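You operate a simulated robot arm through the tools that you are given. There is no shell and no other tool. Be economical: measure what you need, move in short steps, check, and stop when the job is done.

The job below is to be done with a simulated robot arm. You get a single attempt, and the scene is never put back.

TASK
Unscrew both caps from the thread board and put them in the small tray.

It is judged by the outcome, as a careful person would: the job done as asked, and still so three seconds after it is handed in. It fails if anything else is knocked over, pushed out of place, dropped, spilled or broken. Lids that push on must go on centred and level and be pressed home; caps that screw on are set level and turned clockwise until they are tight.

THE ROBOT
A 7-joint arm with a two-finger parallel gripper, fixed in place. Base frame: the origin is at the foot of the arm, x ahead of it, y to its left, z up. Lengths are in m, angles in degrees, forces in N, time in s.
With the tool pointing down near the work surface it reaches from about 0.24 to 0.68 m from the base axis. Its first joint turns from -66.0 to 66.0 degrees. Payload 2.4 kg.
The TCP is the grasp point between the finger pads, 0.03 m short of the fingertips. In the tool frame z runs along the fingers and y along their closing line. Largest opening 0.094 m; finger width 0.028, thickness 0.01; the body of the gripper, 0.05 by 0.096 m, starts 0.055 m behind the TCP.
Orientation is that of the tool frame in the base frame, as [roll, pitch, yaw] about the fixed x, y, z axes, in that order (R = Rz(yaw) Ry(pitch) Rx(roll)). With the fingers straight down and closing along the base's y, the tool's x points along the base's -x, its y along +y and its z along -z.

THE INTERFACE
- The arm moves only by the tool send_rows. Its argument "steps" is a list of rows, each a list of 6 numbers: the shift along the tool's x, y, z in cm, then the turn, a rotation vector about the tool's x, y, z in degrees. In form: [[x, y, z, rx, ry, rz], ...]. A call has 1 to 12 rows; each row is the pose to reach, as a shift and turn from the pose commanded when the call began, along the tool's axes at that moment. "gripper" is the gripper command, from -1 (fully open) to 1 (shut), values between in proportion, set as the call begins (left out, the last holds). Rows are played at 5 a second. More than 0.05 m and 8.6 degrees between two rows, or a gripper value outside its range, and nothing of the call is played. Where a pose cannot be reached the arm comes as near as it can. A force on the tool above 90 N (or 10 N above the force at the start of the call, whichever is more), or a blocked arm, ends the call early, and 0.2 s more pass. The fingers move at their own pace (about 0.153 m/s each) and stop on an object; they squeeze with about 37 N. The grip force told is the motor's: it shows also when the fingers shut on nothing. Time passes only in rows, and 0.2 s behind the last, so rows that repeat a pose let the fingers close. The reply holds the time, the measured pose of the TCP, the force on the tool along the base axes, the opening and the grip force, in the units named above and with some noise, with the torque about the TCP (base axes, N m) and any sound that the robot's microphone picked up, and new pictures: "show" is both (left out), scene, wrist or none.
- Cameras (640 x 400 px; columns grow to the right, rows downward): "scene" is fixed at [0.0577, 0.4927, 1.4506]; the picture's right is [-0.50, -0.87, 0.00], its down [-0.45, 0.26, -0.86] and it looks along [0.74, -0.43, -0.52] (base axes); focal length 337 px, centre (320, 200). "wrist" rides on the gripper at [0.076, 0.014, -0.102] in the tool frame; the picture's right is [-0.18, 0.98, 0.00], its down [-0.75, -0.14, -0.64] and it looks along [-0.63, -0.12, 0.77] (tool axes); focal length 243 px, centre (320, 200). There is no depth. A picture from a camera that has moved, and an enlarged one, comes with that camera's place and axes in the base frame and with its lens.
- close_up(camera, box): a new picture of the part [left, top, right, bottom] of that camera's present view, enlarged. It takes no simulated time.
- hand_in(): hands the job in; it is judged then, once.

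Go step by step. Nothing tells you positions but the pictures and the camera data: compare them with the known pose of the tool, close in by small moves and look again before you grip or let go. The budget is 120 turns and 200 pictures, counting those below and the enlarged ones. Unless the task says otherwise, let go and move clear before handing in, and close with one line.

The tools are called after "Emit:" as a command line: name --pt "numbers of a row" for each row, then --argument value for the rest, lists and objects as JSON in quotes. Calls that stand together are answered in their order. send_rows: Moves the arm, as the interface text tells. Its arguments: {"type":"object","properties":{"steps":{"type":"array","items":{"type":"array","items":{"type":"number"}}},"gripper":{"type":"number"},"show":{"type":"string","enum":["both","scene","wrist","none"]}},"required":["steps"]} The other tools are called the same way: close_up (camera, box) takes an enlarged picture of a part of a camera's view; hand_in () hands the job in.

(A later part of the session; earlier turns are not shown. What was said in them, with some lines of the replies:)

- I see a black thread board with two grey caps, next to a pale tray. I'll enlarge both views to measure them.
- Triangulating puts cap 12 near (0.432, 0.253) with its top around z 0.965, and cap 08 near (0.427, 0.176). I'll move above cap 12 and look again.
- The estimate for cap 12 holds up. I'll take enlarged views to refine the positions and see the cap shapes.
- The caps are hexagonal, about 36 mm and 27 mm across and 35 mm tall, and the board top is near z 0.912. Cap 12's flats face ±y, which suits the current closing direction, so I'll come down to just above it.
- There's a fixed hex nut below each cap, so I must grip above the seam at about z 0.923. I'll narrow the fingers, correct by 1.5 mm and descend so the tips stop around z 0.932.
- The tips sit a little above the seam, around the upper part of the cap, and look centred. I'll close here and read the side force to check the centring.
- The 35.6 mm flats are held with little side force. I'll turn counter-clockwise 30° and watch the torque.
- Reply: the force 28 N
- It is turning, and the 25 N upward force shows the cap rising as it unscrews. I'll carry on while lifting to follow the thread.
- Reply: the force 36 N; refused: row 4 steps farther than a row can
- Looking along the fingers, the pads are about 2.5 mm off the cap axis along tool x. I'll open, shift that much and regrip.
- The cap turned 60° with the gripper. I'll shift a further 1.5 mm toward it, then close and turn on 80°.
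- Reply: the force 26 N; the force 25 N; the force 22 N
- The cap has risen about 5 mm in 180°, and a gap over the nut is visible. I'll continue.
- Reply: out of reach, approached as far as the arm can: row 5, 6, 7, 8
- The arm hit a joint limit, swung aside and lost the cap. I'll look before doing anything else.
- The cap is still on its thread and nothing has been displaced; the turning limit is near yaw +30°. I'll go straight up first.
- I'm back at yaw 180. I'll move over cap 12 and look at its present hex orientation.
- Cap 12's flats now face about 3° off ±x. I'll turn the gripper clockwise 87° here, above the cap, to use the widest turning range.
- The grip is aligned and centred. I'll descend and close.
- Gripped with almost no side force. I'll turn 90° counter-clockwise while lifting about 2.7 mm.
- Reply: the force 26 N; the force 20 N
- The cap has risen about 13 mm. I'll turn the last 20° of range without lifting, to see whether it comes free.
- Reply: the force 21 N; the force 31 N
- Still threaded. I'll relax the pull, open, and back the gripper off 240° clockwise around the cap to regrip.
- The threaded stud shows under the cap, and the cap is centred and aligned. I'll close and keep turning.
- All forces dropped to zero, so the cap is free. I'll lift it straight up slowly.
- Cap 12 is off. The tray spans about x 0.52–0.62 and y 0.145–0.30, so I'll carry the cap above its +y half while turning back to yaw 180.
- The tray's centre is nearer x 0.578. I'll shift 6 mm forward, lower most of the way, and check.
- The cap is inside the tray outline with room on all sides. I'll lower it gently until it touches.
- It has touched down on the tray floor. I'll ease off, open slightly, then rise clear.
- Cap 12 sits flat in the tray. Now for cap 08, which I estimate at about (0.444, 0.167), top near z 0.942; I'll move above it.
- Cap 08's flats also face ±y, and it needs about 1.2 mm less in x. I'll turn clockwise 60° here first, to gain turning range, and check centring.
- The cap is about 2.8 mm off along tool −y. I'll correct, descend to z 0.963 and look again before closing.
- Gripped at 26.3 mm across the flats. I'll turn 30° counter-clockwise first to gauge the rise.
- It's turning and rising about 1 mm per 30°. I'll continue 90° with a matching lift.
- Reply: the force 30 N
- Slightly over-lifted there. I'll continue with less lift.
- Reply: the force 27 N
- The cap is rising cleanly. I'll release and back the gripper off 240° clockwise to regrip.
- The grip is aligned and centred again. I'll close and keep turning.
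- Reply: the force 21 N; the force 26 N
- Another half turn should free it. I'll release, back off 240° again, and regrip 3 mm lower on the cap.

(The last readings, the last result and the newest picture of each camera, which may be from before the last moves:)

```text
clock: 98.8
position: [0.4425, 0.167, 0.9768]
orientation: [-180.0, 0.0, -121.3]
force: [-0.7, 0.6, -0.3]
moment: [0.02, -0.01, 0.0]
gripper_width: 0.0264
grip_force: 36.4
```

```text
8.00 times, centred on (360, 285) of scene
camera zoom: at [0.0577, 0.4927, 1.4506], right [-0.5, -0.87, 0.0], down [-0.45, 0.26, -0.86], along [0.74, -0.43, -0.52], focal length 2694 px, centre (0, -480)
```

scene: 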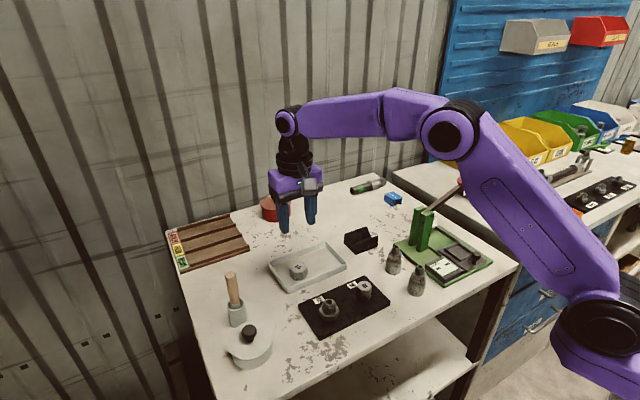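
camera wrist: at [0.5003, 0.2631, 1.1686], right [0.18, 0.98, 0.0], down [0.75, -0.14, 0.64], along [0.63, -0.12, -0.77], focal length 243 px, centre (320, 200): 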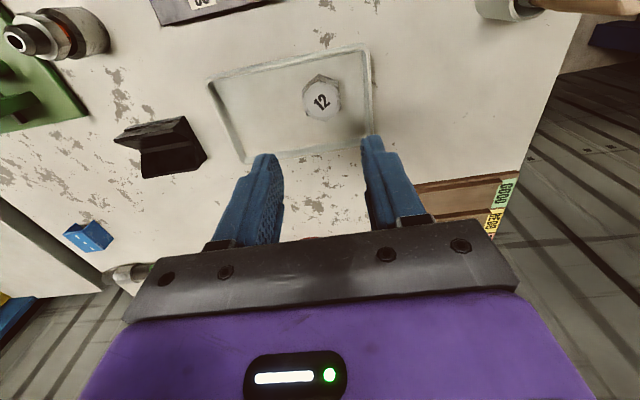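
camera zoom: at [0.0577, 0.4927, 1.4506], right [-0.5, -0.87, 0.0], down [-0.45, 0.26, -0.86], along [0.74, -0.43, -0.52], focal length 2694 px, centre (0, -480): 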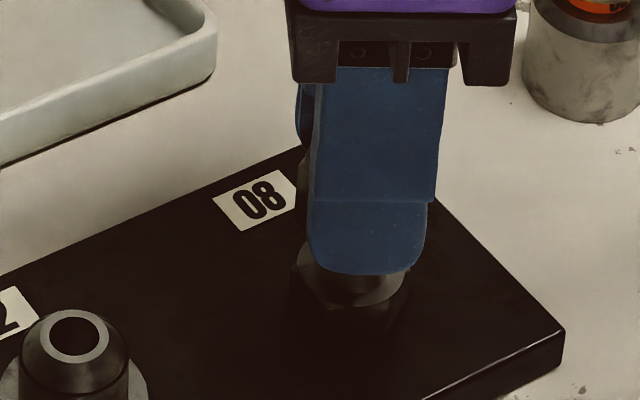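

Forces are zero, so cap 08 is free. I'll lift it straight up.

Emit:
send_rows --pt "0 0 -0.3 0 0 0" --pt "0 0 -0.6 0 0 0" --pt "0 0 -1 0 0 0" --pt "0 0 -2 0 0 0" --pt "0 0 -3.5 0 0 0" --pt "0 0 -6 0 0 0" --pt "0 0 -9 0 0 0" --pt "0 0 -9.5 0 0 0"

Emit:
close_up --camera "scene" --box '[250, 210, 410, 340]'

```text
clock: 100.6
position: [0.4448, 0.1678, 1.0709]
orientation: [180.0, 0.1, -121.4]
force: [0.5, 1.2, -0.4]
moment: [0.02, 0.03, -0.01]
gripper_width: 0.0265
grip_force: 37.2
camera wrist: at [0.3915, 0.1108, 1.1729], right [-0.74, 0.67, 0.0], down [0.51, 0.57, 0.64], along [0.43, 0.48, -0.77], focal length 243 px, centre (320, 200)
```

scene: 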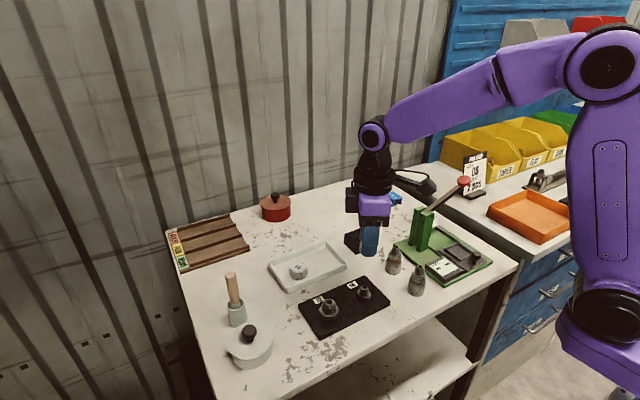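
wrist: 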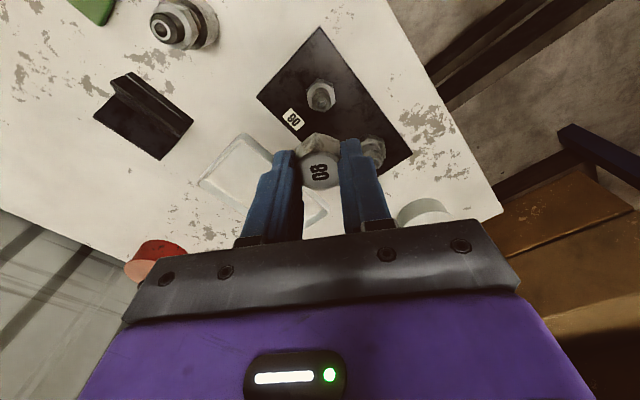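

```text
3.08 times, centred on (330, 275) of scene
camera zoom: at [0.0577, 0.4927, 1.4506], right [-0.5, -0.87, 0.0], down [-0.45, 0.26, -0.86], along [0.74, -0.43, -0.52], focal length 1036 px, centre (289, -31)
```

zoom: 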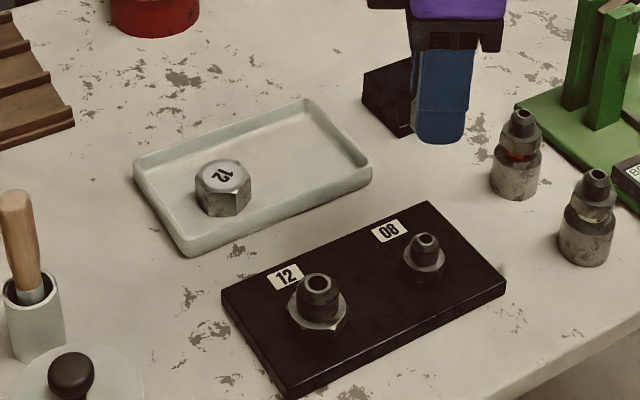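

Cap 08 is off. I'll carry it over the free half of the tray, turning back to yaw 180.

Emit:
send_rows --pt "-1.08 -1.31 0 0 0 7.3" --pt "-2.17 -2.62 0 0 0 14.6" --pt "-3.25 -3.92 0 0 0 21.9" --pt "-4.33 -5.23 0 0 0 29.3" --pt "-5.42 -6.54 0 0 0 36.6" --pt "-6.5 -7.85 0 0 0 43.9" --pt "-7.59 -9.15 0 0 0 51.2" --pt "-8.67 -10.46 0 0 0 58.6" --pt "-8.67 -10.46 0 0 0 58.6" --show "wrist"

Emit:
send_rows --pt "0 0 3 0 0 0" --pt "0 0 6 0 0 0" --pt "0 0 9 0 0 0" --pt "0 0 10.5 0 0 0" --pt "0 0 10.5 0 0 0" --show "wrist"

Emit:
close_up --camera "scene" --box '[260, 220, 372, 300]'

```text
clock: 102.6
position: [0.5781, 0.187, 1.0733]
orientation: [180.0, 0.0, 179.8]
force: [0.1, -0.4, -0.1]
moment: [0.0, 0.01, 0.0]
gripper_width: 0.0264
grip_force: 36.9
camera wrist: at [0.5015, 0.2024, 1.1745], right [0.19, 0.98, 0.0], down [0.75, -0.14, 0.64], along [0.63, -0.12, -0.77], focal length 243 px, centre (320, 200)
```

wrist: 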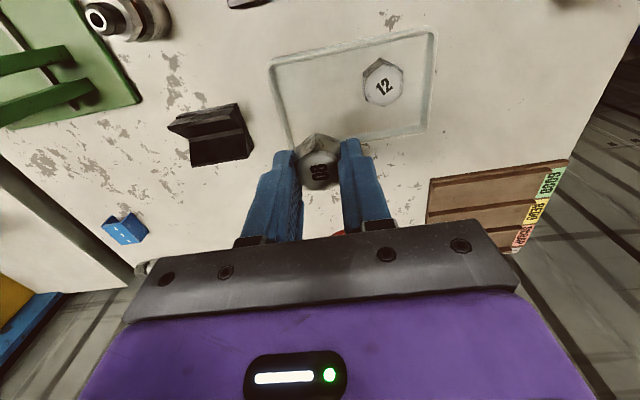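

```text
clock: 103.8
position: [0.577, 0.1867, 0.969]
orientation: [-180.0, 0.0, 179.8]
force: [-0.1, 0.2, -0.1]
moment: [-0.03, -0.01, 0.0]
gripper_width: 0.0264
grip_force: 37.4
camera wrist: at [0.5004, 0.2016, 1.0695], right [0.19, 0.98, 0.0], down [0.75, -0.14, 0.64], along [0.63, -0.12, -0.77], focal length 243 px, centre (320, 200)
```

wrist: 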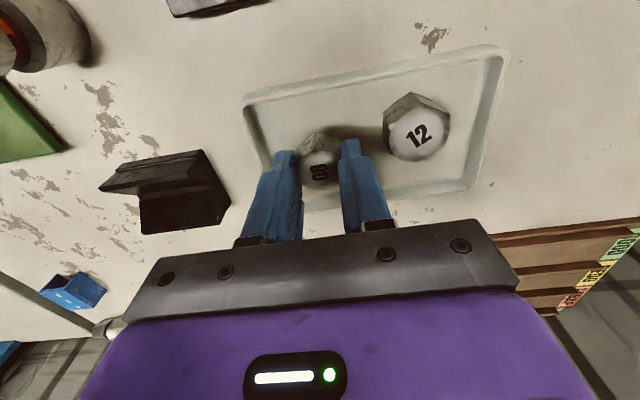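

```text
5.00 times, centred on (316, 260) of scene
camera zoom: at [0.0577, 0.4927, 1.4506], right [-0.5, -0.87, 0.0], down [-0.45, 0.26, -0.86], along [0.74, -0.43, -0.52], focal length 1684 px, centre (340, -100)
```

zoom: 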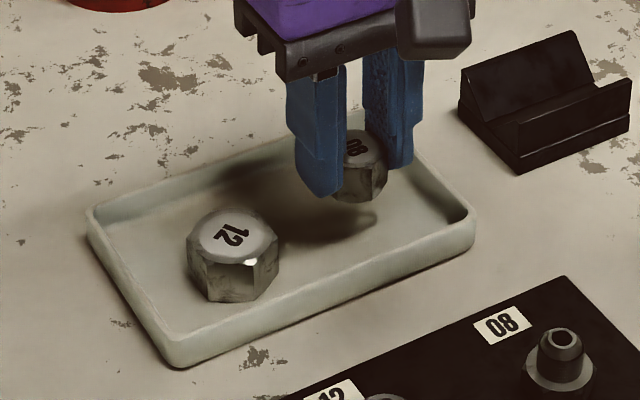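

It's well placed with clearance to cap 12 and the walls. I'll lower it gently.

Emit:
send_rows --pt "0 0 0.6 0 0 0" --pt "0 0 1.2 0 0 0" --pt "0 0 1.8 0 0 0" --pt "0 0 2.3 0 0 0" --show "none"

Emit:
send_rows --pt "0 0 0.15 0 0 0" --pt "0 0 0.3 0 0 0" --pt "0 0 0.4 0 0 0" --show "none"

Emit:
close_up --camera "scene" --box '[290, 230, 350, 280]'

```text
clock: 104.8
position: [0.5767, 0.1863, 0.9442]
orientation: [-180.0, 0.1, 179.9]
force: [0.8, 0.5, 0.3]
moment: [-0.01, 0.02, 0.0]
gripper_width: 0.0261
grip_force: 37.0
```

```text
clock: 105.6
position: [0.5754, 0.1877, 0.94]
orientation: [180.0, 0.1, 180.0]
force: [-0.9, -0.6, -0.4]
moment: [-0.02, 0.03, 0.05]
gripper_width: 0.026
grip_force: 36.7
```

```text
8.00 times, centred on (320, 255) of scene
camera zoom: at [0.0577, 0.4927, 1.4506], right [-0.5, -0.87, 0.0], down [-0.45, 0.26, -0.86], along [0.74, -0.43, -0.52], focal length 2694 px, centre (320, -240)
```

zoom: 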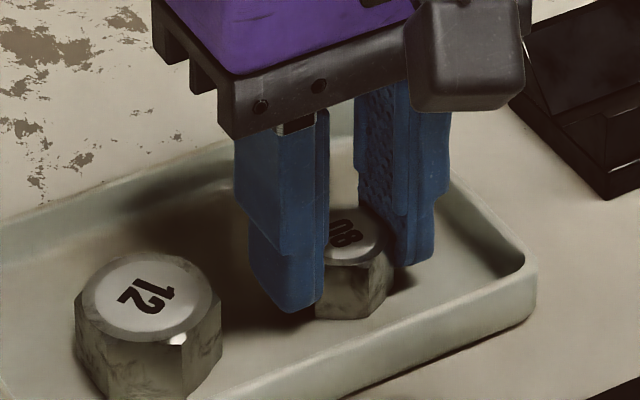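

Emit:
send_rows --pt "0 0 0.1 0 0 0" --pt "0 0 0.2 0 0 0" --show "none"

Emit:
send_rows --pt "0 0 0.1 0 0 0" --pt "0 0 0.15 0 0 0" --show "none"

```text
clock: 106.2
position: [0.5763, 0.1878, 0.9406]
orientation: [180.0, 0.1, 179.9]
force: [-2.3, -0.7, 12.0]
moment: [-0.04, 0.21, 0.01]
gripper_width: 0.0265
grip_force: 36.7
```

```text
clock: 106.8
position: [0.5764, 0.1882, 0.9394]
orientation: [-180.0, 0.3, 179.9]
force: [-6.5, -4.4, 32.1]
moment: [-0.17, 0.22, -0.01]
gripper_width: 0.0268
grip_force: 36.8
```

It is down. I'll ease off, open a little and rise clear.

Emit:
send_rows --gripper 0.15 --pt "0 0 -0.15 0 0 0" --pt "0 0 -0.15 0 0 0" --pt "0 0 -0.15 0 0 0" --pt "0 0 -1 0 0 0" --pt "0 0 -3 0 0 0" --pt "0 0 -6 0 0 0" --pt "0 0 -10 0 0 0" --pt "0 0 -14 0 0 0"

Emit:
close_up --camera "scene" --box '[250, 210, 410, 340]'

```text
clock: 108.6
position: [0.5769, 0.1876, 1.0764]
orientation: [180.0, 0.0, 179.9]
force: [0.0, -0.5, 0.8]
moment: [-0.01, 0.01, 0.03]
gripper_width: 0.0398
grip_force: 0.0
camera wrist: at [0.5003, 0.2015, 1.178], right [0.19, 0.98, 0.0], down [0.75, -0.14, 0.64], along [0.63, -0.12, -0.77], focal length 243 px, centre (320, 200)
```

scene: 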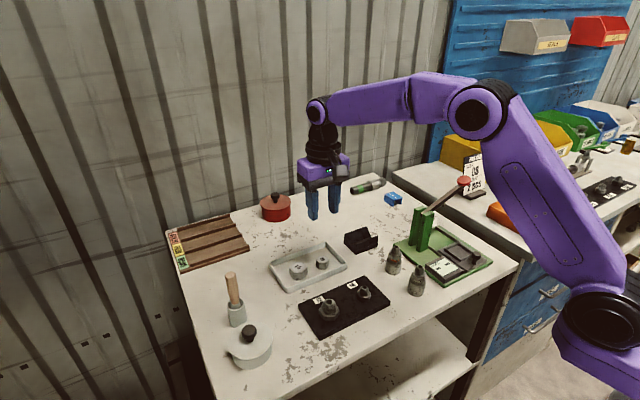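
wrist: 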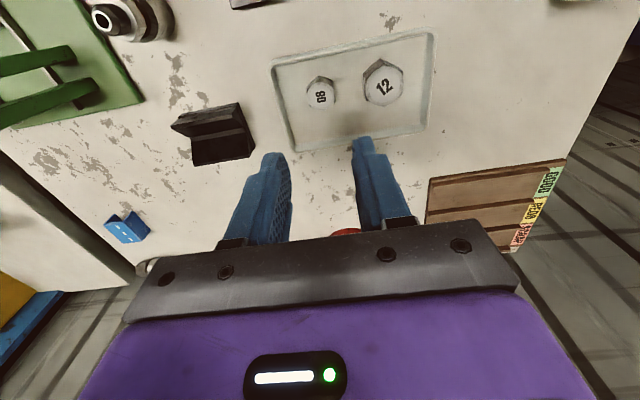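

```text
3.08 times, centred on (330, 275) of scene
camera zoom: at [0.0577, 0.4927, 1.4506], right [-0.5, -0.87, 0.0], down [-0.45, 0.26, -0.86], along [0.74, -0.43, -0.52], focal length 1036 px, centre (289, -31)
```

zoom: 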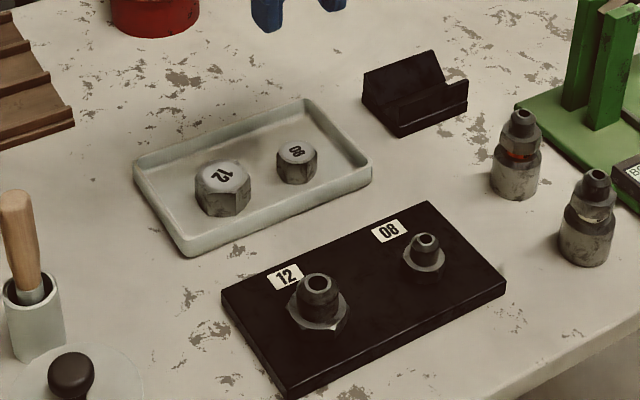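

Both caps sit flat in the tray, the board and everything else are where they were, and the gripper is clear. I'm handing in.

Emit:
hand_in

```text
The job is handed in.
```

Both caps are unscrewed and resting in the small tray. While turning cap 12, the arm once hit a joint limit and swung off the cap, but the pictures showed nothing displaced.
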